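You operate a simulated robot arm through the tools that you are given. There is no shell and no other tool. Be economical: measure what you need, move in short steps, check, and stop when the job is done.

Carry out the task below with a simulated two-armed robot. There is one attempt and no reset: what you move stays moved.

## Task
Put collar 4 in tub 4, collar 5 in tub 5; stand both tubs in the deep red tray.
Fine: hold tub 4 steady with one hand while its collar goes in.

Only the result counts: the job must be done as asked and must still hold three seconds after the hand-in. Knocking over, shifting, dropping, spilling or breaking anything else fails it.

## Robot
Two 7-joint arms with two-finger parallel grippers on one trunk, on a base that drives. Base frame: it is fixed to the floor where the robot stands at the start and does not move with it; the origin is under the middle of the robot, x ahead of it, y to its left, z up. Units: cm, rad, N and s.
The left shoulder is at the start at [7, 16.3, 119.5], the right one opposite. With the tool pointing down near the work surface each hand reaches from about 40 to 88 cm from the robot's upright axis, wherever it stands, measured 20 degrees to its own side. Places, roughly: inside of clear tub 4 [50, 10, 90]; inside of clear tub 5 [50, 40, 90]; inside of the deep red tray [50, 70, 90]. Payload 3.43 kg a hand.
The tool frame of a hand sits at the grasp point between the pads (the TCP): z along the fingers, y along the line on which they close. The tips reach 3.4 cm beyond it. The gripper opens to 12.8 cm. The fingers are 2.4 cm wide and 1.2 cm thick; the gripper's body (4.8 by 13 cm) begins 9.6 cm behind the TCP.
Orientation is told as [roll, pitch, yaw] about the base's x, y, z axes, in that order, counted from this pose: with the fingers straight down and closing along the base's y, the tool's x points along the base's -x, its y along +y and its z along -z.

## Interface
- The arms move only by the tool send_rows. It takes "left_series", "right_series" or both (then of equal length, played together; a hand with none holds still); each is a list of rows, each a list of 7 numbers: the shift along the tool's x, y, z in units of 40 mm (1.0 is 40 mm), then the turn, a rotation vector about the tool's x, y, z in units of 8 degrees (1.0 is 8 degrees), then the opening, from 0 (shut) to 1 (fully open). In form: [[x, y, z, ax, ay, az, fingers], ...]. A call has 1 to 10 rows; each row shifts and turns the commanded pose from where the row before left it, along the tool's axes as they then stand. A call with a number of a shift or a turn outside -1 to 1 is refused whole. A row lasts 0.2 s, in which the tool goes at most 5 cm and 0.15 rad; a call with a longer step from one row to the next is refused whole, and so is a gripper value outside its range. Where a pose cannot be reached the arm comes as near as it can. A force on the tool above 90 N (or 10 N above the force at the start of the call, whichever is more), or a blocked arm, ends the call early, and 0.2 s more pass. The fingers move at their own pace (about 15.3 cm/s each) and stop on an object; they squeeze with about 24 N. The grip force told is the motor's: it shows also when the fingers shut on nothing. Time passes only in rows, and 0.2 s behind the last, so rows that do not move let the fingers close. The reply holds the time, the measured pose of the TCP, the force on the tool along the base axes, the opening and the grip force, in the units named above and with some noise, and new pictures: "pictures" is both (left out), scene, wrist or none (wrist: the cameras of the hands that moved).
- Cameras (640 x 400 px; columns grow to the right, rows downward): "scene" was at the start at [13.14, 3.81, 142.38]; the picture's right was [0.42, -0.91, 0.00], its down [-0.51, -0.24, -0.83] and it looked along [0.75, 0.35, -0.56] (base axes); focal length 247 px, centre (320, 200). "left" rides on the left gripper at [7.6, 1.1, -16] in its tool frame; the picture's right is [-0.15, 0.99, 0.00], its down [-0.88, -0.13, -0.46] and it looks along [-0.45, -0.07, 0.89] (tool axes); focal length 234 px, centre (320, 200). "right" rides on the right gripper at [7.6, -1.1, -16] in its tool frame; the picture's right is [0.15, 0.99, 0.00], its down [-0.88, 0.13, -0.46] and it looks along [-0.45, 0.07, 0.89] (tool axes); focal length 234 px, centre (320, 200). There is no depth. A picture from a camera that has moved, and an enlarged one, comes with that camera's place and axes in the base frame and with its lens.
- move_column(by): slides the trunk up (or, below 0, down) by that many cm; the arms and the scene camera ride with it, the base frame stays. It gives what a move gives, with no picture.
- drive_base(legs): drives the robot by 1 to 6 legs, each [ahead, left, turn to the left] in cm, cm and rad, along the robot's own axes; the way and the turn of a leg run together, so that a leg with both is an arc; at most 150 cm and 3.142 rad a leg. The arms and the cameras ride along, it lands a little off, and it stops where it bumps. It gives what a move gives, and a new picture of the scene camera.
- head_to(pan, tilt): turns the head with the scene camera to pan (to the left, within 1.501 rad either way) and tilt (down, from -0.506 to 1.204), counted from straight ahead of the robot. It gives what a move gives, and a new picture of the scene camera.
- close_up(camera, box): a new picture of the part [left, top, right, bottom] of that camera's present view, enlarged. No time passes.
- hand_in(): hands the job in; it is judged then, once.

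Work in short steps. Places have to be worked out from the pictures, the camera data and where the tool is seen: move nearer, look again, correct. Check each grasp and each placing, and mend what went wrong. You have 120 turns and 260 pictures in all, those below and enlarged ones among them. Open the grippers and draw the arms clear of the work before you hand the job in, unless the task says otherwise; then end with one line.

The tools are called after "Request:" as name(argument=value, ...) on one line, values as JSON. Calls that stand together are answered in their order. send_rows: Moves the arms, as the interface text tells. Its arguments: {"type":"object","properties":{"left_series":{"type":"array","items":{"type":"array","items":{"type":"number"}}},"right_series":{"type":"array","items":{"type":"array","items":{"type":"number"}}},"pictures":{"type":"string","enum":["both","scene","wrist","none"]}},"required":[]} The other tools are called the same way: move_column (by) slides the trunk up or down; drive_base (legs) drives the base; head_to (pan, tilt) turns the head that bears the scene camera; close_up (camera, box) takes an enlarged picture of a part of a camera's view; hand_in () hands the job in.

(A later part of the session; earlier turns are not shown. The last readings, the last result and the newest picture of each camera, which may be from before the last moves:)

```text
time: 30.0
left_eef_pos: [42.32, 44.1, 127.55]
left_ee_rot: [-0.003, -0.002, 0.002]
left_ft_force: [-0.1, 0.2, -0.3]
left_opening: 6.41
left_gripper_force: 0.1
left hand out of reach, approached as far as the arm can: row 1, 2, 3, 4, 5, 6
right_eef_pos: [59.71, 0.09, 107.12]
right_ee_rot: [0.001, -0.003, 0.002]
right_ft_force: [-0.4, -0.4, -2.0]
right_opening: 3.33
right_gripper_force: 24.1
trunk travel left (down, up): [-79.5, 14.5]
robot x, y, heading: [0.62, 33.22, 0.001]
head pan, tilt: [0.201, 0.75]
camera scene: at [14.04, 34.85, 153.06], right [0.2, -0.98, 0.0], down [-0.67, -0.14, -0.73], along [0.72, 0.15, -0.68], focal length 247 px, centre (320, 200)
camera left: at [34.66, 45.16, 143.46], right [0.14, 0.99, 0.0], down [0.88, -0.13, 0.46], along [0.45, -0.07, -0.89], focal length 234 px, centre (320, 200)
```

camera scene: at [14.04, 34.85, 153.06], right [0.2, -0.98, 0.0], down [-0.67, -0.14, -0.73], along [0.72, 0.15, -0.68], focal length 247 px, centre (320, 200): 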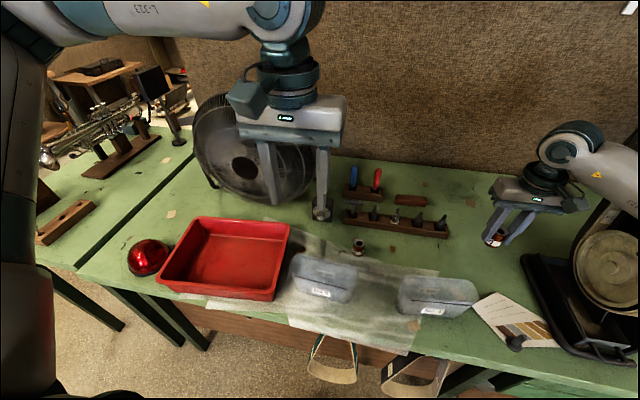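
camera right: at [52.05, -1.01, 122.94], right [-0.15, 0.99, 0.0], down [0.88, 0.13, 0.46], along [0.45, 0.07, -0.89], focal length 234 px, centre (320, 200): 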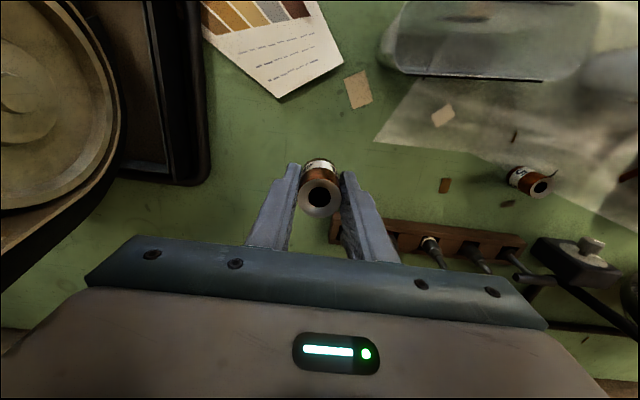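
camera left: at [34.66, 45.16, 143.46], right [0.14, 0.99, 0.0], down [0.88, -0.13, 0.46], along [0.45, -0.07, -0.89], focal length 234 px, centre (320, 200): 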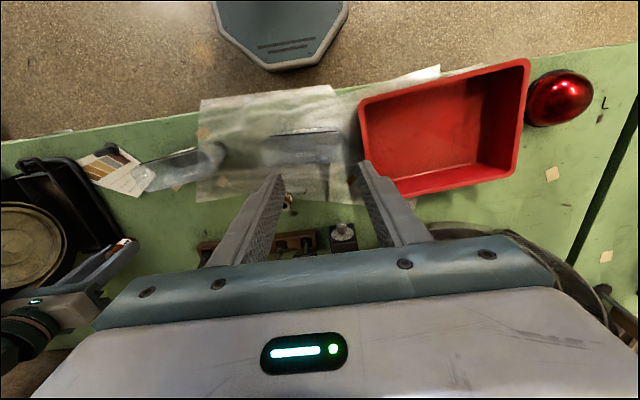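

The left hand seems limited to about 11 cm left of the robot's axis, so I must stand near y≈9 to hold tub 4's left end. First I bring the right hand, with the collar, in and up so the drive keeps it away from the sander.

Request:
send_rows(right_series=[[0, 0, -0.9, 0, 0, 0, 0], [0, 0, -0.9, 0, 0, 0, 0], [0.4, 0.8, -0.2, 0, 0, 0, 0], [0.4, 0.8, -0.2, 0, 0, 0, 0], [0.4, 0.8, -0.2, 0, 0, 0, 0], [0.4, 0.8, -0.2, 0, 0, 0, 0], [0.4, 0.8, 0, 0, 0, 0, 0], [0.4, 0.8, 0, 0, 0, 0, 0], [0.4, 0.8, 0, 0, 0, 0, 0], [0.4, 0.7, 0, 0, 0, 0, 0]], pictures="scene")

```text
time: 32.2
left_eef_pos: [42.23, 44.29, 127.53]
left_ee_rot: [-0.003, -0.001, 0.003]
left_ft_force: [0.4, 0.9, 0.8]
left_opening: 6.42
left_gripper_force: 0.0
right_eef_pos: [46.72, 25.16, 117.61]
right_ee_rot: [0.001, -0.007, 0.0]
right_ft_force: [-0.2, 0.3, -0.7]
right_opening: 3.32
right_gripper_force: 24.6
trunk travel left (down, up): [-79.5, 14.5]
robot x, y, heading: [0.77, 33.07, -0.001]
head pan, tilt: [0.201, 0.75]
camera scene: at [13.99, 35.03, 153.06], right [0.2, -0.98, 0.0], down [-0.67, -0.14, -0.73], along [0.72, 0.14, -0.68], focal length 247 px, centre (320, 200)
```

scene: 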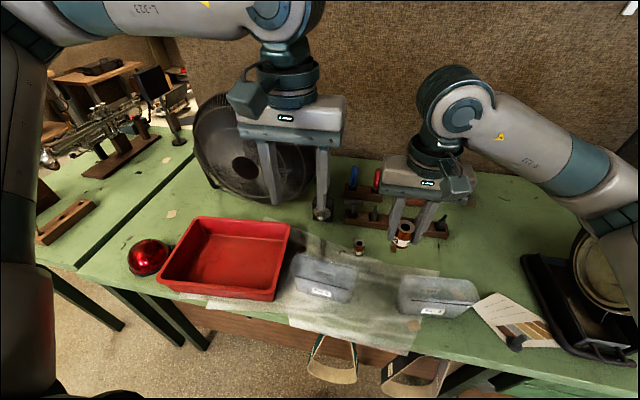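

The right elbow should stay ~20 cm short of the sander. I drive right by 24 cm.

Request:
drive_base(legs=[[0, -24, 0]])

```text
time: 34.0
left_eef_pos: [42.31, 20.23, 127.66]
left_ee_rot: [-0.005, -0.002, 0.005]
left_ft_force: [-0.3, 0.4, -0.7]
left_opening: 6.4
left_gripper_force: 0.0
right_eef_pos: [46.74, 1.09, 117.52]
right_ee_rot: [0.0, -0.005, 0.006]
right_ft_force: [-0.4, 0.0, -1.6]
right_opening: 3.33
right_gripper_force: 24.0
trunk travel left (down, up): [-79.5, 14.5]
robot x, y, heading: [0.51, 8.7, 0.002]
head pan, tilt: [0.201, 0.75]
camera scene: at [14.01, 10.81, 153.06], right [0.2, -0.98, 0.0], down [-0.67, -0.14, -0.73], along [0.72, 0.15, -0.68], focal length 247 px, centre (320, 200)
```

scene: 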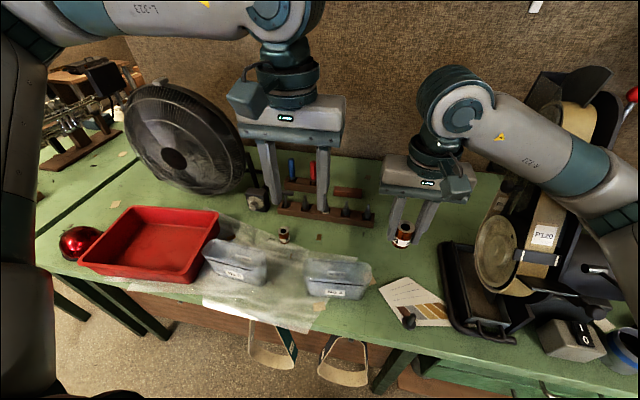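

The left hand can now go straight ahead and down over tub 4's left end.

Request:
send_rows(left_series=[[-0.2, 0.08, 0.8, 0, 0, 0, 0.5], [-0.2, 0.08, 0.8, 0, 0, 0, 0.5], [-0.2, 0.08, 0.8, 0, 0, 0, 0.5], [-0.2, 0.08, 0.8, 0, 0, 0, 0.5], [-0.2, 0.08, 0.8, 0, 0, 0, 0.5], [-0.2, 0.08, 0.8, 0, 0, 0, 0.5], [0, 0, 0, 0, 0, 0, 0.5]])

```text
time: 35.6
left_eef_pos: [47.26, 22.82, 108.93]
left_ee_rot: [-0.003, -0.002, 0.007]
left_ft_force: [-0.6, -1.5, 0.2]
left_opening: 6.38
left_gripper_force: 0.1
left hand out of reach, approached as far as the arm can: row 5, 6
right_eef_pos: [46.81, 0.98, 117.56]
right_ee_rot: [0.002, -0.006, 0.005]
right_ft_force: [0.3, 0.6, -1.9]
right_opening: 3.34
right_gripper_force: 23.5
trunk travel left (down, up): [-79.5, 14.5]
robot x, y, heading: [0.62, 8.71, 0.002]
head pan, tilt: [0.201, 0.75]
camera scene: at [14.01, 10.65, 153.06], right [0.2, -0.98, 0.0], down [-0.67, -0.14, -0.73], along [0.72, 0.15, -0.68], focal length 247 px, centre (320, 200)
camera left: at [39.51, 24.05, 124.63], right [0.14, 0.99, 0.0], down [0.88, -0.12, 0.46], along [0.45, -0.07, -0.89], focal length 234 px, centre (320, 200)
```

scene: 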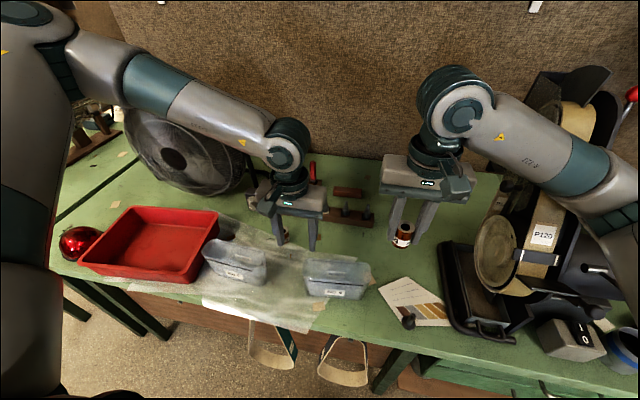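
left: 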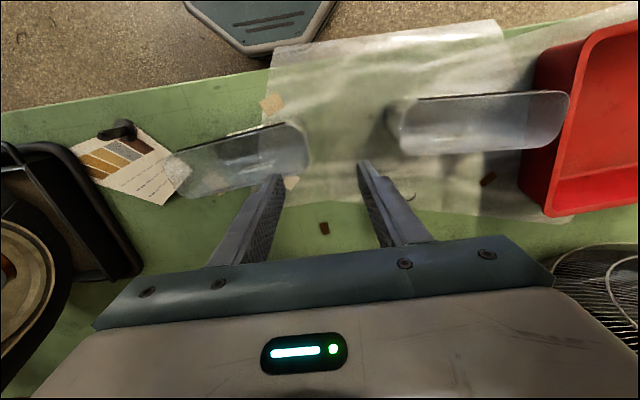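

The wall is again on the right side, at 14 cm from the axis when low. I drive another 8 cm right; the right elbow should still be some 20 cm short of the sander in x.

Request:
drive_base(legs=[[0, -8, 0]])

Request:
send_rows(left_series=[[0, 0.5, 0, 0, 0, 0, 0.5], [0, 0.6, 0, 0, 0, 0, 0.5], [0, 0.5, 0, 0, 0, 0, 0.5], [0, 0, 0, 0, 0, 0, 0.5]], pictures="wrist")

```text
time: 36.7
left_eef_pos: [47.15, 15.36, 108.79]
left_ee_rot: [-0.006, -0.002, 0.007]
left_ft_force: [-0.5, 1.0, -0.2]
left_opening: 6.41
left_gripper_force: 0.1
right_eef_pos: [46.83, -6.69, 117.57]
right_ee_rot: [0.0, -0.006, 0.008]
right_ft_force: [-0.1, 0.2, -0.8]
right_opening: 3.32
right_gripper_force: 23.6
trunk travel left (down, up): [-79.5, 14.5]
robot x, y, heading: [0.71, 1.11, 0.002]
head pan, tilt: [0.201, 0.75]
camera scene: at [14.03, 3.05, 153.06], right [0.2, -0.98, 0.0], down [-0.67, -0.14, -0.73], along [0.72, 0.15, -0.68], focal length 247 px, centre (320, 200)
```

scene: 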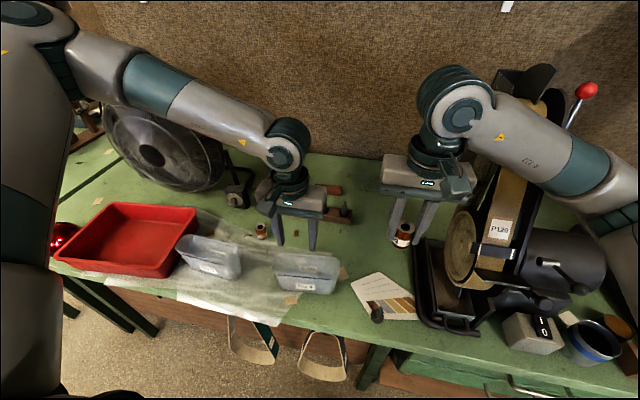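

```text
time: 37.7
left_eef_pos: [47.17, 21.59, 108.78]
left_ee_rot: [-0.003, 0.0, 0.007]
left_ft_force: [-0.2, 0.8, 0.2]
left_opening: 6.41
left_gripper_force: 0.0
right_eef_pos: [46.82, -6.92, 117.44]
right_ee_rot: [0.003, -0.003, 0.008]
right_ft_force: [-0.6, -0.2, -2.0]
right_opening: 3.33
right_gripper_force: 23.7
trunk travel left (down, up): [-79.5, 14.5]
robot x, y, heading: [0.71, 0.85, 0.002]
head pan, tilt: [0.201, 0.75]
camera left: at [39.55, 22.74, 124.63], right [0.14, 0.99, 0.0], down [0.88, -0.12, 0.46], along [0.45, -0.07, -0.89], focal length 234 px, centre (320, 200)
```

left: 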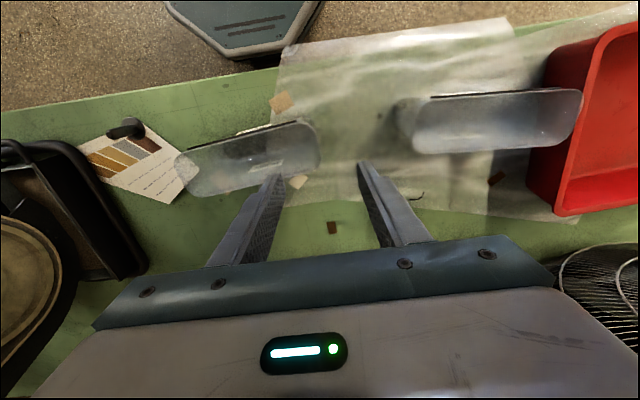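

The tub's end wall is at about [46.5, 21.2]. I centre on it and lower so that one finger is inside and one outside.

Request:
send_rows(left_series=[[0.17, -0.1, 0.6, 0, 0, 0, 0.5], [0, 0, 0.8, 0, 0, 0, 0.5], [0, 0, 0.8, 0, 0, 0, 0.5], [0, 0, 0.7, 0, 0, 0, 0.5], [0, 0, 0, 0, 0, 0, 0.5]])

```text
time: 38.9
left_eef_pos: [46.31, 21.76, 97.83]
left_ee_rot: [-0.003, -0.001, 0.008]
left_ft_force: [-0.4, -0.1, -0.1]
left_opening: 6.39
left_gripper_force: 0.1
left hand out of reach, approached as far as the arm can: row 4
right_eef_pos: [46.76, -6.97, 117.55]
right_ee_rot: [0.003, -0.007, 0.005]
right_ft_force: [-0.2, -0.1, -1.8]
right_opening: 3.33
right_gripper_force: 23.6
trunk travel left (down, up): [-79.5, 14.5]
robot x, y, heading: [0.95, 0.87, 0.004]
head pan, tilt: [0.201, 0.75]
camera scene: at [13.99, 2.69, 153.07], right [0.2, -0.98, 0.0], down [-0.67, -0.14, -0.73], along [0.72, 0.15, -0.68], focal length 247 px, centre (320, 200)
camera left: at [38.63, 22.81, 113.69], right [0.14, 0.99, 0.0], down [0.88, -0.12, 0.46], along [0.45, -0.07, -0.89], focal length 234 px, centre (320, 200)
```

scene: 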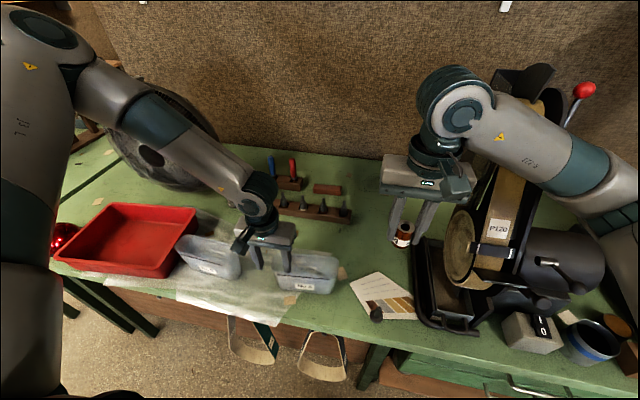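
left: 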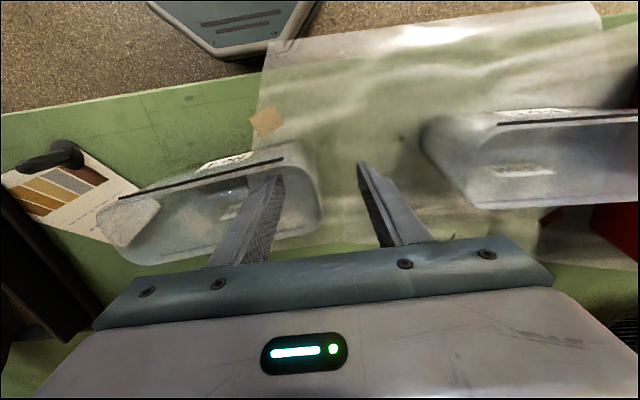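

The fingers straddle the end wall, and the tub's long axis is turned about +6.5°. I match this yaw and close on the wall.

Request:
send_rows(left_series=[[0, -0.08, 0, 0, 0, -0.8, 0.5], [0, 0, 0, 0, 0, 0, 0.3], [0, 0, 0, 0, 0, 0, 0.15], [0, 0, 0, 0, 0, 0, 0], [0, 0, 0, 0, 0, 0, 0], [0, 0, 0, 0, 0, 0, 0]])

```text
time: 40.3
left_eef_pos: [46.18, 21.61, 98.05]
left_ee_rot: [-0.004, -0.001, 0.12]
left_ft_force: [-0.9, -0.1, 4.9]
left_opening: 0.43
left_gripper_force: 24.1
right_eef_pos: [46.73, -6.88, 117.58]
right_ee_rot: [0.001, -0.006, 0.006]
right_ft_force: [-0.1, 0.3, -2.2]
right_opening: 3.33
right_gripper_force: 23.5
trunk travel left (down, up): [-79.5, 14.5]
robot x, y, heading: [0.55, 0.97, 0.001]
head pan, tilt: [0.201, 0.75]
camera scene: at [13.97, 2.69, 153.07], right [0.2, -0.98, 0.0], down [-0.67, -0.14, -0.73], along [0.72, 0.15, -0.68], focal length 247 px, centre (320, 200)
camera left: at [38.58, 21.82, 113.88], right [0.03, 1.0, 0.0], down [0.89, -0.02, 0.46], along [0.46, -0.02, -0.89], focal length 234 px, centre (320, 200)
```

scene: 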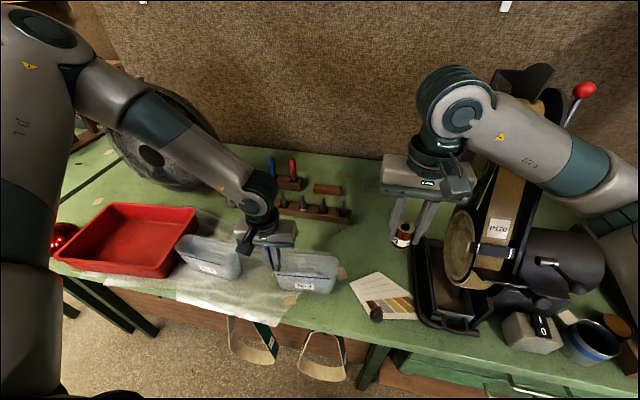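
left: 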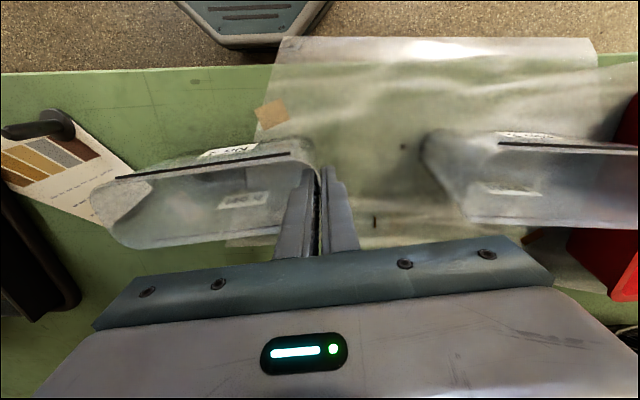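

Tub 4 is held by its end wall. To keep the grippers apart I tilt the right hand 12° away, yaw it to match, and bring the collar above the tub's right half at about [47.6, 8.6, 112].

Request:
send_rows(right_series=[[0, 0, 0, -0.75, 0, -0.4, 0], [0, 0, 0, -0.75, 0, -0.4, 0], [-0.13, 0.69, 0.43, 0, 0, 0, 0], [-0.13, 0.69, 0.43, 0, 0, 0, 0], [-0.13, 0.69, 0.43, 0, 0, 0, 0], [-0.13, 0.69, 0.43, 0, 0, 0, 0], [-0.13, 0.69, 0.43, 0, 0, 0, 0], [0, 0, 0, 0, 0, 0, 0]])

```text
time: 42.1
left_eef_pos: [44.82, 20.1, 99.1]
left_ee_rot: [0.003, -0.02, 0.106]
left_ft_force: [0.6, 0.1, -0.6]
left_opening: 0.24
left_gripper_force: 23.5
right_eef_pos: [45.99, 6.59, 113.0]
right_ee_rot: [0.215, -0.035, 0.098]
right_ft_force: [-3.9, 8.5, 2.3]
right_opening: 3.32
right_gripper_force: 24.3
trunk travel left (down, up): [-79.5, 14.5]
robot x, y, heading: [0.73, 0.85, -0.008]
head pan, tilt: [0.201, 0.75]
camera scene: at [11.39, 1.08, 153.29], right [0.19, -0.98, -0.01], down [-0.66, -0.12, -0.74], along [0.73, 0.14, -0.67], focal length 247 px, centre (320, 200)
camera right: at [38.42, 1.4, 127.92], right [-0.25, 0.95, 0.21], down [0.86, 0.11, 0.5], along [0.45, 0.3, -0.84], focal length 234 px, centre (320, 200)
```

scene: 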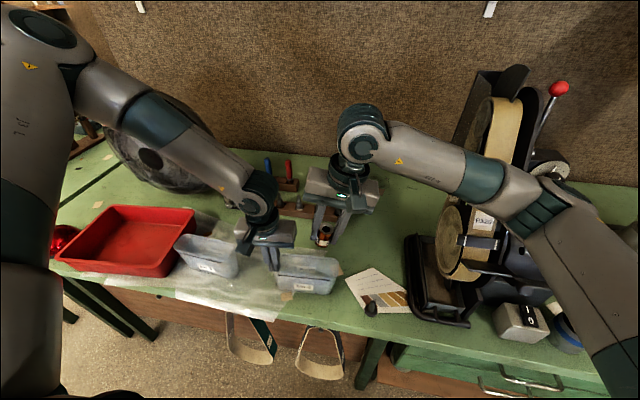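
right: 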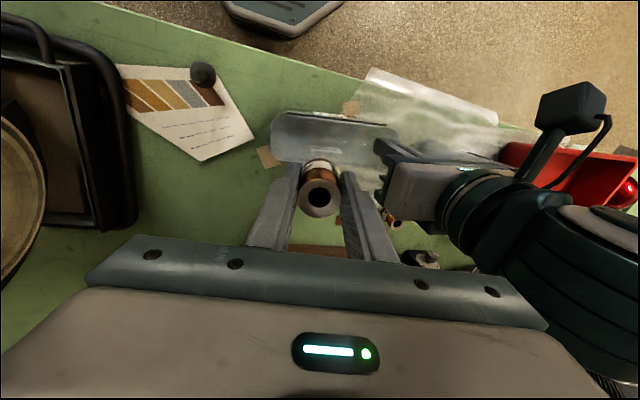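

The body leans again: the head and left hand shifted about 1.5 cm, so something is touching. I look at the right elbow and sander before moving on.

Request:
head_to(pan=-0.5, tilt=0.6)

Request:
close_up(camera="left", box=[0, 0, 640, 400])

```text
time: 43.1
left_eef_pos: [45.66, 22.55, 98.06]
left_ee_rot: [-0.013, -0.007, 0.12]
left_ft_force: [-1.1, 1.7, 6.4]
left_opening: 0.33
left_gripper_force: 23.6
right_eef_pos: [46.8, 9.67, 112.47]
right_ee_rot: [0.202, -0.021, 0.122]
right_ft_force: [-0.8, 0.8, -0.1]
right_opening: 3.31
right_gripper_force: 24.8
trunk travel left (down, up): [-79.5, 14.5]
robot x, y, heading: [0.66, 1.3, 0.003]
head pan, tilt: [-0.499, 0.6]
camera scene: at [12.64, -1.85, 154.45], right [-0.47, -0.88, 0.0], down [-0.49, 0.26, -0.83], along [0.73, -0.4, -0.56], focal length 247 px, centre (320, 200)
```

scene: 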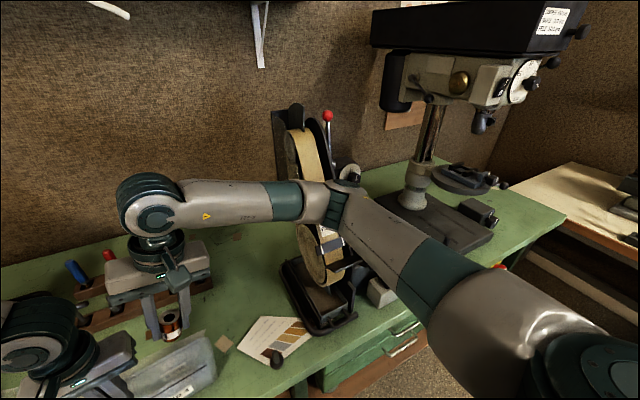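

```text
1.00 times, centred on (320, 200) of left
camera zoom: at [37.81, 22.85, 113.93], right [0.03, 1.0, -0.01], down [0.89, -0.02, 0.46], along [0.46, -0.02, -0.89], focal length 234 px, centre (320, 200)
```

zoom: 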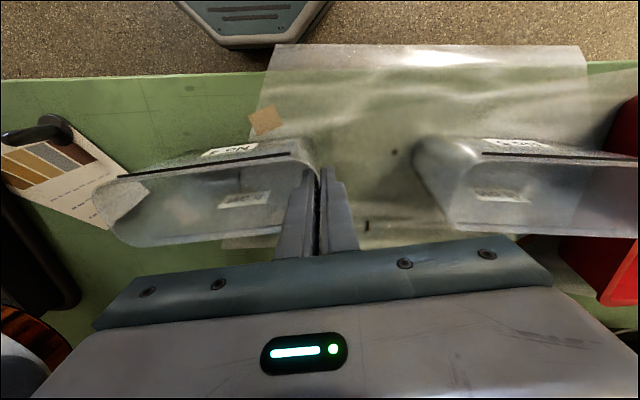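

The tub is still held and the sway eased by itself. I'll let it settle for a moment and look at the work area with both cameras.

Request:
send_rows(right_series=[[0, 0, 0, 0, 0, 0, 0], [0, 0, 0, 0, 0, 0, 0], [0, 0, 0, 0, 0, 0, 0]], pictures="wrist")

Request:
head_to(pan=0.05, tilt=0.9)

```text
time: 44.0
left_eef_pos: [45.68, 22.43, 98.14]
left_ee_rot: [-0.013, -0.006, 0.117]
left_ft_force: [-2.0, 2.9, 8.6]
left_opening: 0.3
left_gripper_force: 23.9
right_eef_pos: [46.83, 9.7, 112.48]
right_ee_rot: [0.201, -0.023, 0.12]
right_ft_force: [0.1, 0.5, -1.2]
right_opening: 3.32
right_gripper_force: 24.1
trunk travel left (down, up): [-79.5, 14.5]
robot x, y, heading: [0.78, 0.62, 0.004]
head pan, tilt: [-0.499, 0.6]
camera right: at [39.54, 4.54, 127.54], right [-0.27, 0.94, 0.19], down [0.86, 0.14, 0.49], along [0.44, 0.3, -0.85], focal length 234 px, centre (320, 200)
```

right: 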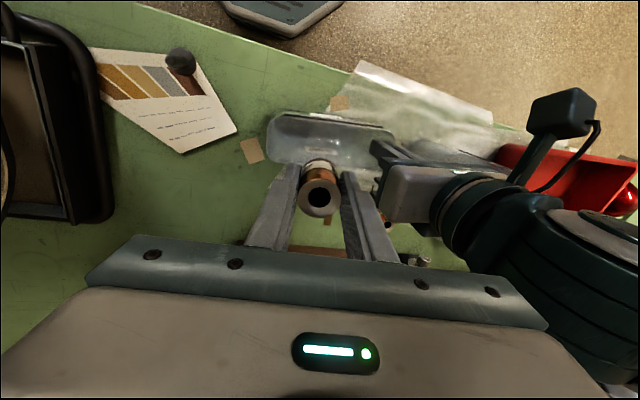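

```text
time: 44.9
left_eef_pos: [45.76, 22.34, 98.09]
left_ee_rot: [-0.016, -0.007, 0.117]
left_ft_force: [-0.6, 0.0, 5.9]
left_opening: 0.33
left_gripper_force: 24.1
right_eef_pos: [46.9, 9.74, 112.47]
right_ee_rot: [0.2, -0.022, 0.121]
right_ft_force: [0.9, -0.4, -1.9]
right_opening: 3.36
right_gripper_force: 23.9
trunk travel left (down, up): [-79.5, 14.5]
robot x, y, heading: [0.89, 0.79, 0.004]
head pan, tilt: [0.051, 0.901]
camera scene: at [12.46, 2.76, 151.95], right [0.05, -1.0, 0.01], down [-0.78, -0.05, -0.63], along [0.63, 0.03, -0.78], focal length 247 px, centre (320, 200)
```

scene: 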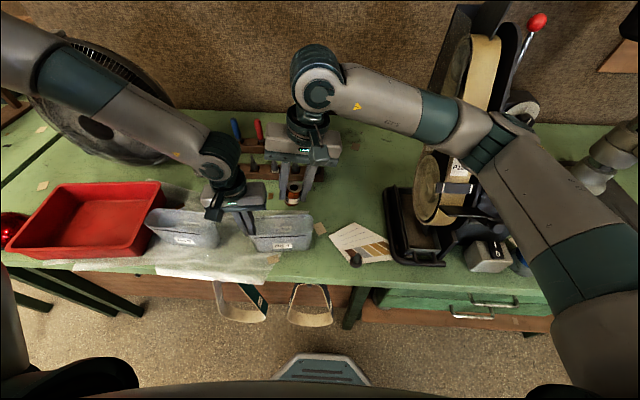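

The right elbow is still touching the sander region, since the head sits 1.5 cm back. I'll release the tub, lift both hands, and stand 15 cm further back so the arms stretch and the elbow stays away from the sander.

Request:
send_rows(left_series=[[0, 0, 0, 0, 0, 0, 0.3], [0, 0, 0, 0, 0, 0, 0.4], [0, 0, -0.4, 0, 0, 0, 0.4], [0, 0, -0.7, 0, 0, 0, 0.4], [0, 0, -0.8, 0, 0, 0, 0.4], [0, 0, -0.8, 0, 0, 0, 0.4], [0, 0, -0.8, 0, 0, 0, 0.4]], right_series=[[0, -0.3, 0, 0, 0, 0, 0], [0.2, -0.6, 0, 0, 0, 0, 0], [0.2, -0.6, 0, 0, 0, 0, 0], [0.2, -0.4, -0.3, 0, 0, 0, 0], [0, 0, -0.5, 0, 0, 0, 0], [0, 0, -0.5, 0, 0, 0, 0], [0, 0, 0, 0, 0, 0, 0]], pictures="none")

Request:
drive_base(legs=[[-15, 0, 0]])

```text
time: 46.5
left_eef_pos: [46.5, 21.82, 111.63]
left_ee_rot: [-0.005, 0.001, 0.12]
left_ft_force: [-0.4, -0.3, 0.1]
left_opening: 5.13
left_gripper_force: 0.1
right_eef_pos: [46.18, 0.06, 115.58]
right_ee_rot: [0.208, -0.013, 0.117]
right_ft_force: [-0.6, 0.3, -1.7]
right_opening: 3.34
right_gripper_force: 24.1
trunk travel left (down, up): [-79.5, 14.5]
robot x, y, heading: [0.52, 1.05, 0.003]
head pan, tilt: [0.051, 0.901]
```

```text
time: 47.9
left_eef_pos: [31.7, 21.44, 111.68]
left_ee_rot: [-0.001, 0.002, 0.12]
left_ft_force: [0.6, -0.6, -0.2]
left_opening: 5.12
left_gripper_force: 0.0
right_eef_pos: [31.54, -0.38, 115.52]
right_ee_rot: [0.212, -0.014, 0.119]
right_ft_force: [-0.2, 0.1, -1.0]
right_opening: 3.34
right_gripper_force: 23.6
trunk travel left (down, up): [-79.5, 14.5]
robot x, y, heading: [-14.37, 0.82, 0.003]
head pan, tilt: [0.051, 0.901]
camera scene: at [-1.2, 1.27, 151.83], right [0.06, -1.0, 0.0], down [-0.78, -0.04, -0.62], along [0.62, 0.04, -0.79], focal length 247 px, centre (320, 200)
```

scene: 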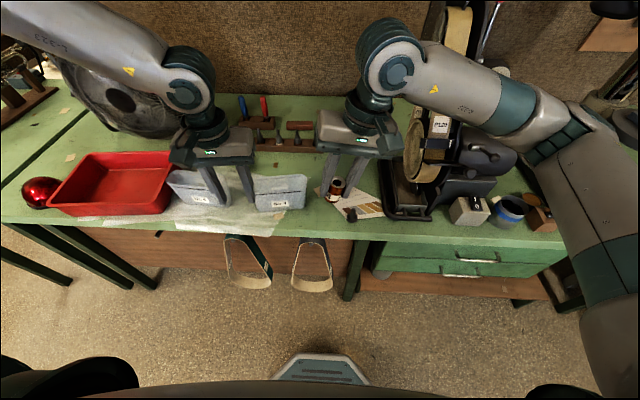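

I bring both hands forward 15 cm again, back near the tub.

Request:
send_rows(left_series=[[-0.75, -0.09, 0, 0, 0, 0, 0.4], [-0.75, -0.09, 0, 0, 0, 0, 0.4], [-0.75, -0.09, 0, 0, 0, 0, 0.4], [-0.75, -0.09, 0, 0, 0, 0, 0.4], [-0.7, -0.09, 0, 0, 0, 0, 0.4], [0, 0, 0, 0, 0, 0, 0.4]], right_series=[[-0.75, -0.09, 0, 0, 0, 0, 0], [-0.75, -0.09, 0, 0, 0, 0, 0], [-0.75, -0.09, 0, 0, 0, 0, 0], [-0.75, -0.09, 0, 0, 0, 0, 0], [-0.75, -0.09, 0, 0, 0, 0, 0], [0, 0, 0, 0, 0, 0, 0]])

```text
time: 49.3
left_eef_pos: [46.01, 21.35, 111.75]
left_ee_rot: [-0.004, 0.0, 0.12]
left_ft_force: [-0.6, 0.2, 0.7]
left_opening: 5.13
left_gripper_force: 0.0
right_eef_pos: [46.16, -0.19, 115.48]
right_ee_rot: [0.21, -0.016, 0.119]
right_ft_force: [-0.4, 0.0, -1.1]
right_opening: 3.33
right_gripper_force: 23.9
trunk travel left (down, up): [-79.5, 14.5]
robot x, y, heading: [-14.29, 1.01, 0.002]
head pan, tilt: [0.051, 0.901]
camera scene: at [-1.71, 1.37, 151.89], right [0.06, -1.0, 0.0], down [-0.78, -0.04, -0.62], along [0.62, 0.03, -0.78], focal length 247 px, centre (320, 200)
camera right: at [38.99, -5.51, 130.59], right [-0.26, 0.94, 0.2], down [0.86, 0.14, 0.49], along [0.43, 0.3, -0.85], focal length 234 px, centre (320, 200)
camera left: at [38.28, 21.52, 127.64], right [0.03, 1.0, 0.0], down [0.89, -0.02, 0.46], along [0.46, -0.01, -0.89], focal length 234 px, centre (320, 200)
```

scene: 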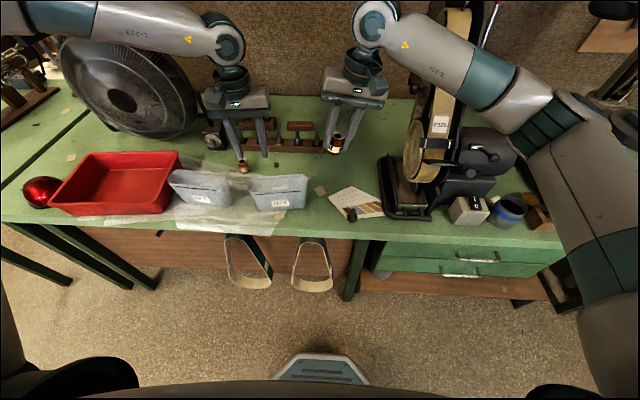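
right: 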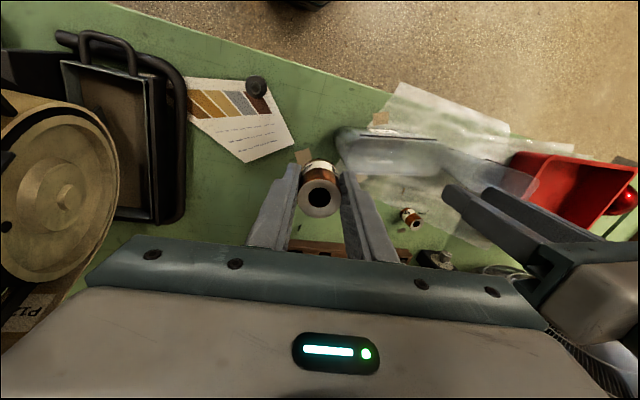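
left: 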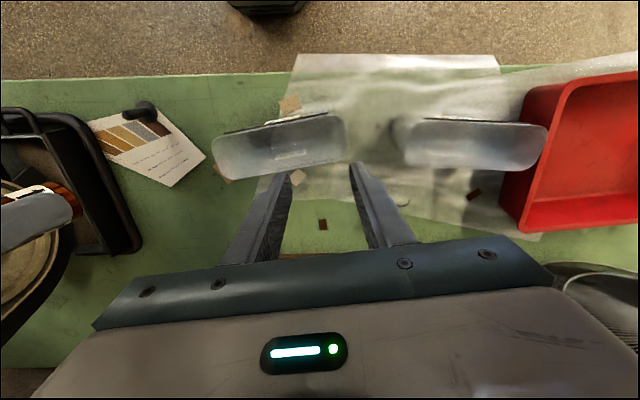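

No reach problem now. Tub 4 seems to have moved a bit with the hand, so I take closer views.

Request:
close_up(camera="scene", box=[160, 130, 352, 250])

Request:
close_up(camera="left", box=[180, 80, 436, 240])

```text
3.33 times, centred on (256, 190) of scene
camera zoom: at [-1.71, 1.37, 151.89], right [0.06, -1.0, 0.0], down [-0.78, -0.04, -0.62], along [0.62, 0.03, -0.78], focal length 824 px, centre (533, 233)
```

zoom: 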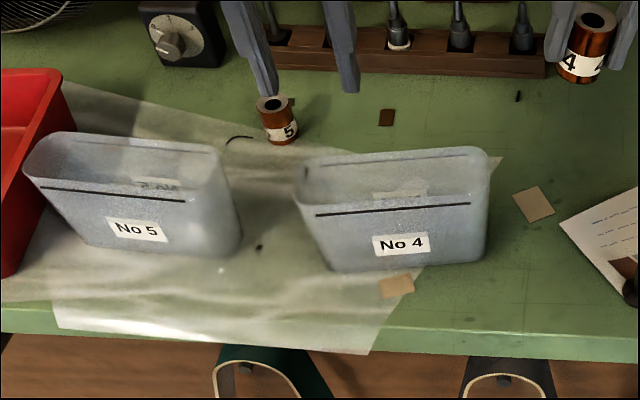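

```text
2.50 times, centred on (308, 160) of left
camera zoom: at [38.28, 21.52, 127.64], right [0.03, 1.0, 0.0], down [0.89, -0.02, 0.46], along [0.46, -0.01, -0.89], focal length 585 px, centre (350, 300)
```

zoom: 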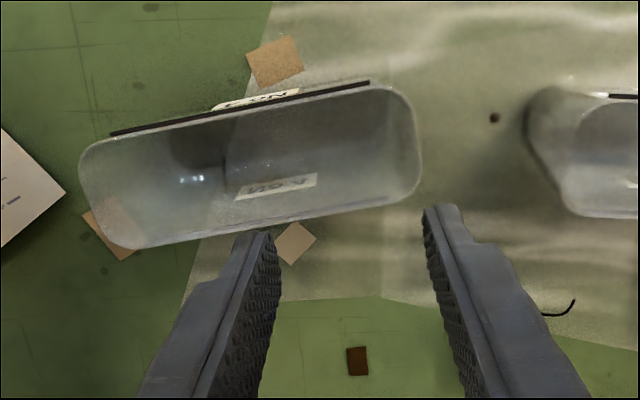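

Both views agree: tub 4's rim now spans y 7.5 to 24.6, yawed about 8°. I move the left hand over the end wall at [45.6, 24.5] and lower.

Request:
send_rows(left_series=[[0, 0.78, 0, 0, 0, -0.1, 0.4], [0, 0, 0.8, 0, 0, 0, 0.4], [0, 0, 0.8, 0, 0, 0, 0.4], [0, 0, 0.8, 0, 0, 0, 0.4], [0, 0, 0.8, 0, 0, 0, 0.4], [0, 0, 0.4, 0, 0, 0, 0.4], [0, 0, 0, 0, 0, 0, 0.4]], pictures="wrist")

```text
time: 50.9
left_eef_pos: [44.4, 26.44, 99.01]
left_ee_rot: [-0.004, -0.002, 0.134]
left_ft_force: [-0.5, -0.1, 0.2]
left_opening: 5.13
left_gripper_force: 0.0
left hand out of reach, approached as far as the arm can: row 5, 6
right_eef_pos: [46.37, -0.29, 115.49]
right_ee_rot: [0.212, -0.017, 0.118]
right_ft_force: [0.4, 0.4, -1.4]
right_opening: 3.32
right_gripper_force: 24.1
trunk travel left (down, up): [-79.5, 14.5]
robot x, y, heading: [-14.53, 0.22, 0.005]
head pan, tilt: [0.051, 0.901]
camera left: at [36.58, 26.51, 115.03], right [0.01, 1.0, 0.0], down [0.89, -0.01, 0.46], along [0.46, -0.01, -0.89], focal length 234 px, centre (320, 200)
```

left: 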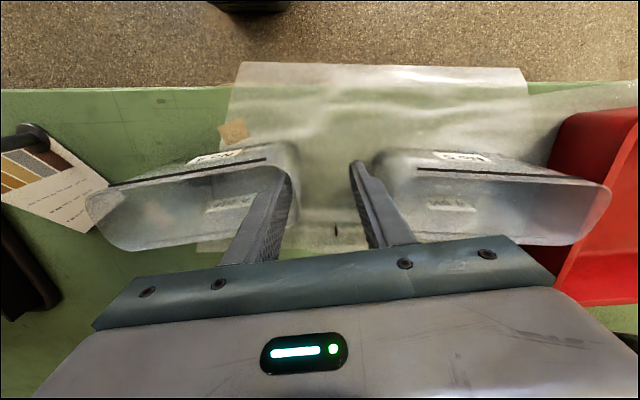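

The arm runs out of downward range with the raised trunk. I lift the left hand out, lower the trunk 8 cm and go again.

Request:
send_rows(left_series=[[0, 0, -0.8, 0, 0, 0, 0.4], [0, 0, -0.8, 0, 0, 0, 0.4], [0, 0, -0.8, 0, 0, 0, 0.4], [0, 0, -0.8, 0, 0, 0, 0.4]], pictures="none")

Request:
move_column(by=-8)

Request:
close_up(camera="left", box=[180, 80, 436, 240])

```text
time: 51.9
left_eef_pos: [44.24, 26.47, 112.13]
left_ee_rot: [-0.004, -0.001, 0.135]
left_ft_force: [0.5, -0.1, 0.3]
left_opening: 5.11
left_gripper_force: 0.1
right_eef_pos: [46.15, -0.19, 115.5]
right_ee_rot: [0.21, -0.018, 0.118]
right_ft_force: [0.0, -0.3, -0.7]
right_opening: 3.34
right_gripper_force: 24.0
trunk travel left (down, up): [-79.5, 14.5]
robot x, y, heading: [-14.05, 0.77, 0.004]
head pan, tilt: [0.051, 0.901]
```

```text
time: 53.1
left_eef_pos: [44.38, 26.48, 103.94]
left_ee_rot: [-0.003, 0.0, 0.134]
left_ft_force: [0.1, -0.2, 0.3]
left_opening: 5.12
left_gripper_force: 0.0
right_eef_pos: [46.22, -0.31, 107.35]
right_ee_rot: [0.211, -0.017, 0.119]
right_ft_force: [-0.1, 0.3, -2.5]
right_opening: 3.3
right_gripper_force: 24.0
trunk travel left (down, up): [-71.5, 22.5]
robot x, y, heading: [-14.39, 1.1, 0.005]
head pan, tilt: [0.051, 0.901]
```

```text
2.50 times, centred on (308, 160) of left
camera zoom: at [36.63, 26.61, 119.93], right [0.01, 1.0, 0.0], down [0.89, -0.01, 0.46], along [0.46, -0.01, -0.89], focal length 585 px, centre (350, 300)
```

zoom: 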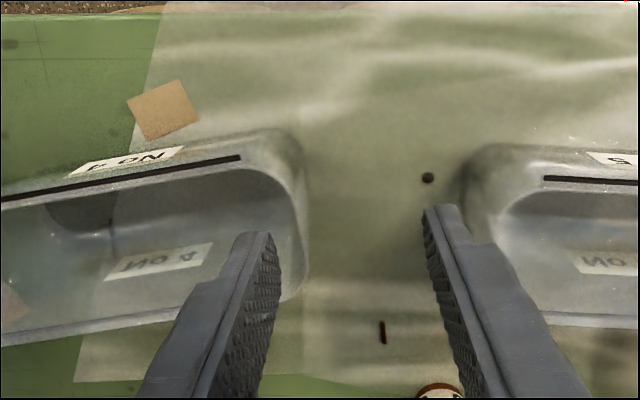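

The end wall is at [45.3, 24.4]. I shift over it and lower 7 cm.

Request:
send_rows(left_series=[[-0.15, -0.55, 0, 0, 0, 0, 0.4], [0, 0, 0, 0, 0, 0, 0.4], [0, 0, 0.6, 0, 0, 0, 0.4], [0, 0, 0.6, 0, 0, 0, 0.4], [0, 0, 0.5, 0, 0, 0, 0.4], [0, 0, 0, 0, 0, 0, 0.4]], pictures="wrist")

```text
time: 54.5
left_eef_pos: [45.3, 24.46, 97.21]
left_ee_rot: [-0.003, -0.003, 0.134]
left_ft_force: [0.4, 0.3, -0.7]
left_opening: 5.16
left_gripper_force: 0.1
right_eef_pos: [46.28, -0.21, 107.45]
right_ee_rot: [0.213, -0.016, 0.118]
right_ft_force: [0.5, -0.6, -2.0]
right_opening: 3.34
right_gripper_force: 24.2
trunk travel left (down, up): [-71.5, 22.5]
robot x, y, heading: [-14.36, 0.82, 0.003]
head pan, tilt: [0.051, 0.901]
camera left: at [37.64, 24.62, 113.1], right [0.01, 1.0, 0.0], down [0.89, -0.01, 0.46], along [0.46, -0.01, -0.89], focal length 234 px, centre (320, 200)
```

left: 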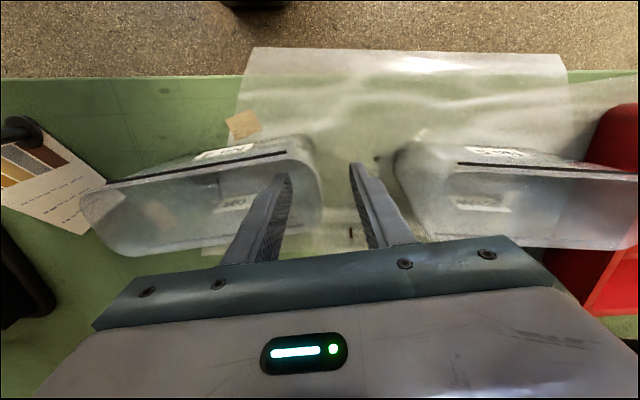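

The fingers straddle the wall with no reach limit now. I close gently.

Request:
send_rows(left_series=[[0, 0, 0, 0, 0, 0, 0.25], [0, 0, 0, 0, 0, 0, 0.15], [0, 0, 0, 0, 0, 0, 0.08], [0, 0, 0, 0, 0, 0, 0], [0, 0, 0, 0, 0, 0, 0]], pictures="wrist")

```text
time: 55.7
left_eef_pos: [45.38, 24.55, 97.33]
left_ee_rot: [-0.007, -0.001, 0.136]
left_ft_force: [1.8, -1.4, 6.5]
left_opening: 0.42
left_gripper_force: 24.0
right_eef_pos: [46.34, -0.27, 107.45]
right_ee_rot: [0.21, -0.016, 0.118]
right_ft_force: [0.3, -0.5, -0.7]
right_opening: 3.33
right_gripper_force: 24.1
trunk travel left (down, up): [-71.5, 22.5]
robot x, y, heading: [-14.23, 1.15, 0.004]
head pan, tilt: [0.051, 0.901]
camera left: at [37.62, 24.61, 113.16], right [0.01, 1.0, 0.0], down [0.89, -0.01, 0.46], along [0.46, -0.01, -0.89], focal length 234 px, centre (320, 200)
```

left: 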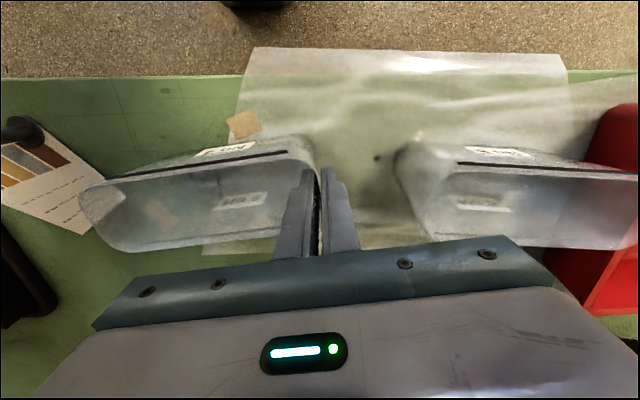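

Tub 4 is held again. I carry collar 4 above the tub at about [47, 12, 107].

Request:
send_rows(right_series=[[-0.135, 0.74, 0.16, 0, 0, 0, 0], [-0.135, 0.74, 0.16, 0, 0, 0, 0], [-0.135, 0.74, 0.16, 0, 0, 0, 0], [-0.135, 0.74, 0.16, 0, 0, 0, 0], [0, 0, 0, 0, 0, 0, 0]])

```text
time: 56.9
left_eef_pos: [45.42, 24.57, 97.34]
left_ee_rot: [-0.001, -0.002, 0.135]
left_ft_force: [1.2, 1.5, 8.2]
left_opening: 0.43
left_gripper_force: 24.2
right_eef_pos: [46.89, 12.08, 107.42]
right_ee_rot: [0.21, -0.017, 0.117]
right_ft_force: [-0.2, -0.1, -1.7]
right_opening: 3.32
right_gripper_force: 24.0
trunk travel left (down, up): [-71.5, 22.5]
robot x, y, heading: [-14.26, 0.65, 0.003]
head pan, tilt: [0.051, 0.901]
camera scene: at [-1.62, 1.33, 143.89], right [0.06, -1.0, 0.0], down [-0.78, -0.04, -0.62], along [0.62, 0.04, -0.78], focal length 247 px, centre (320, 200)
camera right: at [39.72, 6.72, 122.58], right [-0.26, 0.94, 0.2], down [0.86, 0.14, 0.49], along [0.43, 0.3, -0.85], focal length 234 px, centre (320, 200)
```

scene: 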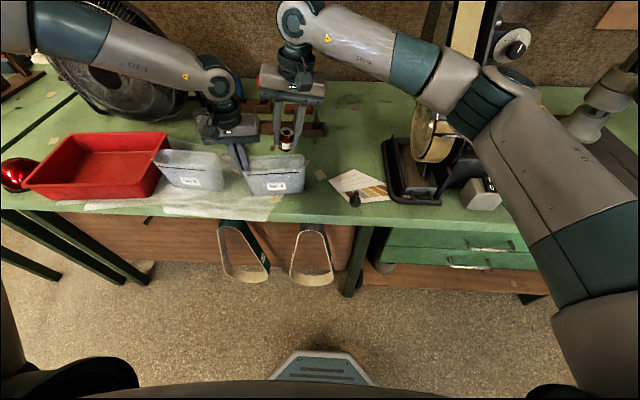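
right: 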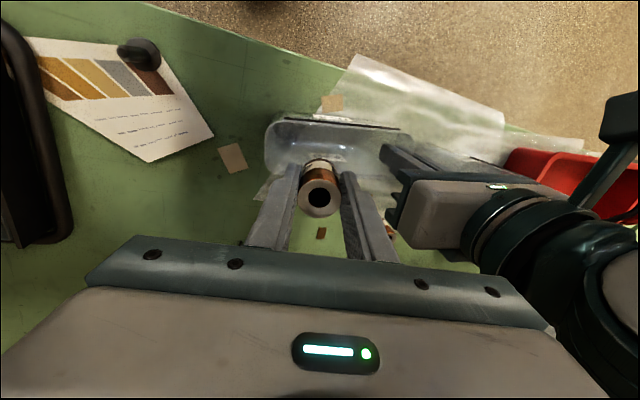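

No lean this time. I lower the collar partly, so that its bottom just enters the rim, and check the clearance.

Request:
send_rows(right_series=[[0.05, -0.16, 0.75, 0, 0, 0, 0], [0.05, -0.16, 0.75, 0, 0, 0, 0], [0, 0, 0, 0, 0, 0, 0]], pictures="wrist")

Request:
close_up(camera="left", box=[60, 80, 380, 280])

Request:
close_up(camera="scene", box=[190, 100, 350, 200])

```text
time: 57.7
left_eef_pos: [45.33, 24.46, 97.29]
left_ee_rot: [-0.003, -0.003, 0.135]
left_ft_force: [1.8, 2.3, 8.7]
left_opening: 0.4
left_gripper_force: 24.1
right_eef_pos: [46.8, 11.91, 101.23]
right_ee_rot: [0.211, -0.019, 0.119]
right_ft_force: [0.5, 0.0, -1.7]
right_opening: 3.34
right_gripper_force: 24.0
trunk travel left (down, up): [-71.5, 22.5]
robot x, y, heading: [-14.12, 0.97, 0.002]
head pan, tilt: [0.051, 0.901]
camera right: at [39.51, 6.6, 116.36], right [-0.26, 0.94, 0.2], down [0.86, 0.14, 0.49], along [0.43, 0.3, -0.85], focal length 234 px, centre (320, 200)
```

right: 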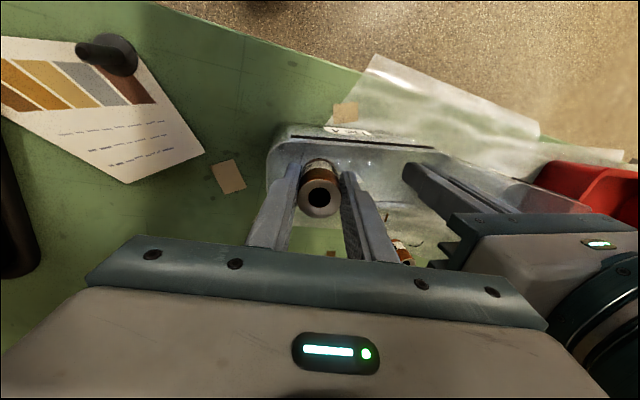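

```text
2.00 times, centred on (220, 180) of left
camera zoom: at [37.57, 24.64, 113.16], right [0.01, 1.0, 0.0], down [0.89, -0.01, 0.46], along [0.46, -0.01, -0.89], focal length 468 px, centre (520, 240)
```

zoom: 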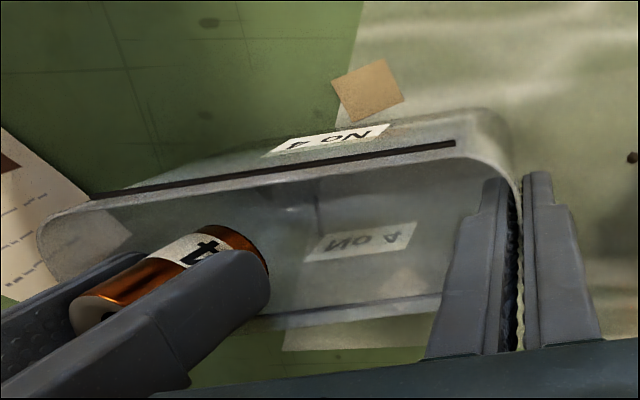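

```text
4.00 times, centred on (270, 150) of scene
camera zoom: at [-1.61, 1.4, 143.88], right [0.06, -1.0, 0.0], down [-0.78, -0.04, -0.62], along [0.62, 0.03, -0.78], focal length 989 px, centre (520, 400)
```

zoom: 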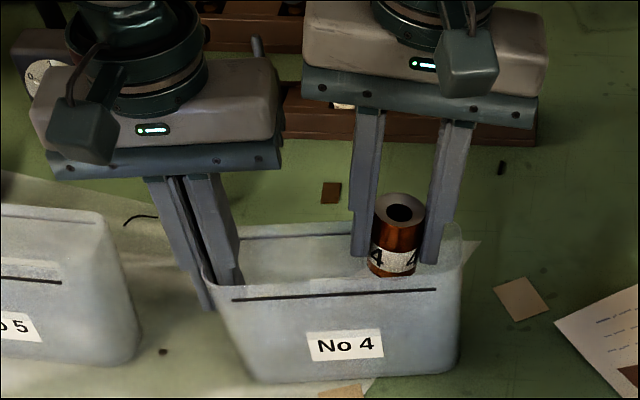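

The clearance looks fairly central (x≈46.9, with the tub centre at about 47). I continue down in small steps.

Request:
send_rows(right_series=[[0, -0.07, 0.31, 0, 0, 0, 0], [0, -0.07, 0.31, 0, 0, 0, 0], [0, -0.07, 0.31, 0, 0, 0, 0], [0, 0, 0, 0, 0, 0, 0]], pictures="wrist")

Request:
close_up(camera="left", box=[60, 80, 380, 280])

```text
time: 58.7
left_eef_pos: [45.38, 24.62, 97.44]
left_ee_rot: [-0.003, -0.004, 0.135]
left_ft_force: [5.1, 1.0, 6.7]
left_opening: 0.44
left_gripper_force: 24.0
right_eef_pos: [46.53, 11.8, 97.67]
right_ee_rot: [0.212, -0.016, 0.119]
right_ft_force: [-9.0, -0.4, 0.8]
right_opening: 3.33
right_gripper_force: 24.1
trunk travel left (down, up): [-71.5, 22.5]
robot x, y, heading: [-14.21, 1.02, 0.008]
head pan, tilt: [0.051, 0.901]
camera right: at [39.46, 6.71, 112.6], right [-0.26, 0.94, 0.2], down [0.86, 0.14, 0.49], along [0.43, 0.31, -0.85], focal length 234 px, centre (320, 200)
```

right: 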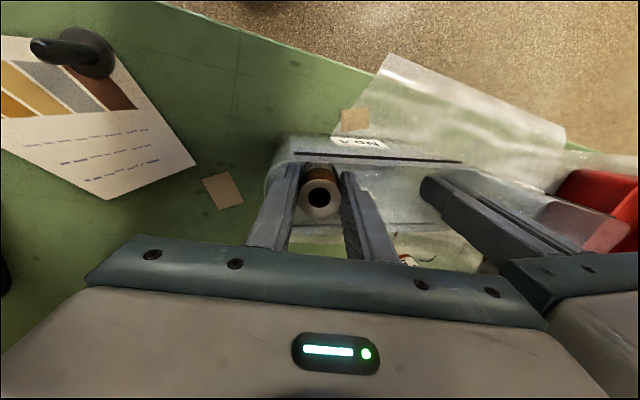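

```text
2.00 times, centred on (220, 180) of left
camera zoom: at [37.53, 24.62, 113.19], right [0.01, 1.0, 0.0], down [0.89, -0.01, 0.46], along [0.46, -0.01, -0.89], focal length 468 px, centre (520, 240)
```

zoom: 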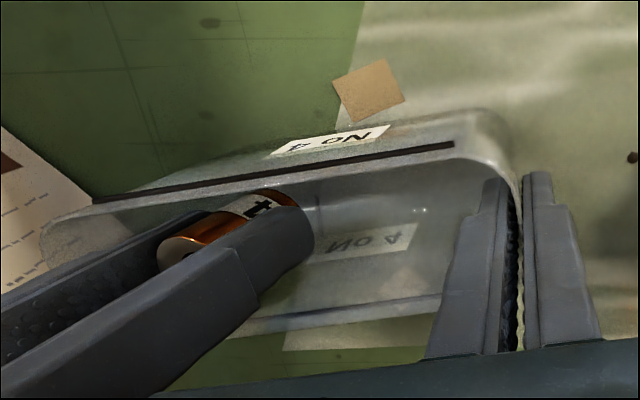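

A sideways push of -9 N in x says the far wall is touched. I shift 0.8 cm toward the robot.

Request:
send_rows(right_series=[[0.2, 0.02, 0, 0, 0, 0, 0], [0, 0, 0, 0, 0, 0, 0]], pictures="none")

```text
time: 59.3
left_eef_pos: [45.29, 24.45, 97.37]
left_ee_rot: [-0.003, -0.002, 0.134]
left_ft_force: [1.5, 0.7, 8.3]
left_opening: 0.41
left_gripper_force: 24.0
right_eef_pos: [45.98, 12.01, 97.46]
right_ee_rot: [0.209, -0.017, 0.118]
right_ft_force: [-0.5, -0.1, -2.0]
right_opening: 3.34
right_gripper_force: 23.5
trunk travel left (down, up): [-71.5, 22.5]
robot x, y, heading: [-14.49, 1.13, 0.003]
head pan, tilt: [0.051, 0.901]
```

The contact force is gone. I continue down about 3.7 cm.

Request:
send_rows(right_series=[[0.03, -0.065, 0.3, 0, 0, 0, 0], [0, -0.065, 0.3, 0, 0, 0, 0], [0, -0.065, 0.3, 0, 0, 0, 0], [0, 0, 0, 0, 0, 0, 0]], pictures="wrist")

Request:
close_up(camera="left", box=[60, 80, 380, 280])

```text
time: 60.3
left_eef_pos: [45.25, 24.43, 97.48]
left_ee_rot: [-0.007, -0.003, 0.133]
left_ft_force: [4.6, -17.3, 12.7]
left_opening: 0.34
left_gripper_force: 23.8
right_eef_pos: [45.64, 12.19, 94.06]
right_ee_rot: [0.212, -0.018, 0.123]
right_ft_force: [-2.0, 20.2, 12.4]
right_opening: 3.33
right_gripper_force: 23.5
trunk travel left (down, up): [-71.5, 22.5]
robot x, y, heading: [-14.18, 0.47, 0.005]
head pan, tilt: [0.051, 0.901]
camera right: at [38.46, 6.88, 109.07], right [-0.27, 0.94, 0.21], down [0.86, 0.14, 0.49], along [0.43, 0.31, -0.85], focal length 234 px, centre (320, 200)
```

right: 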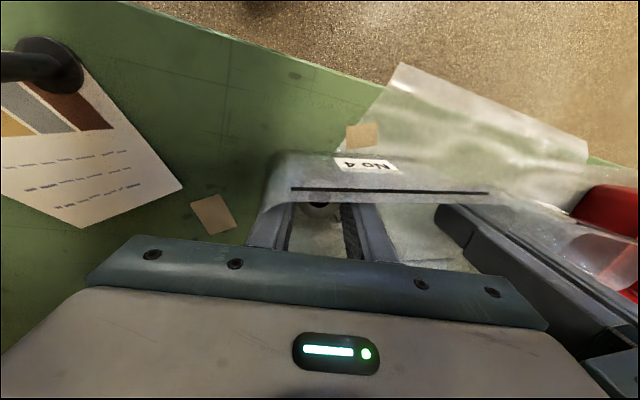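

```text
2.00 times, centred on (220, 180) of left
camera zoom: at [37.44, 24.56, 113.29], right [0.01, 1.0, -0.01], down [0.89, -0.01, 0.46], along [0.46, -0.01, -0.89], focal length 468 px, centre (520, 240)
```

zoom: 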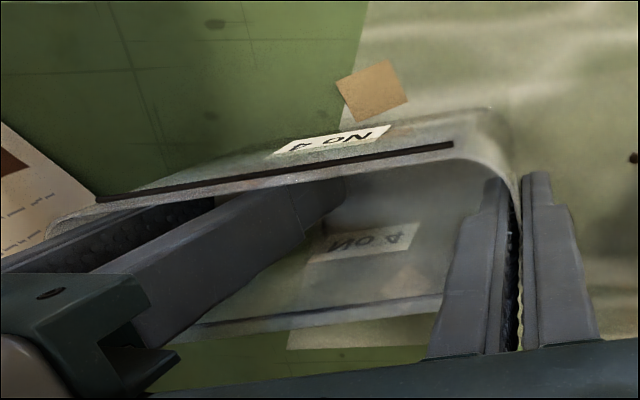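

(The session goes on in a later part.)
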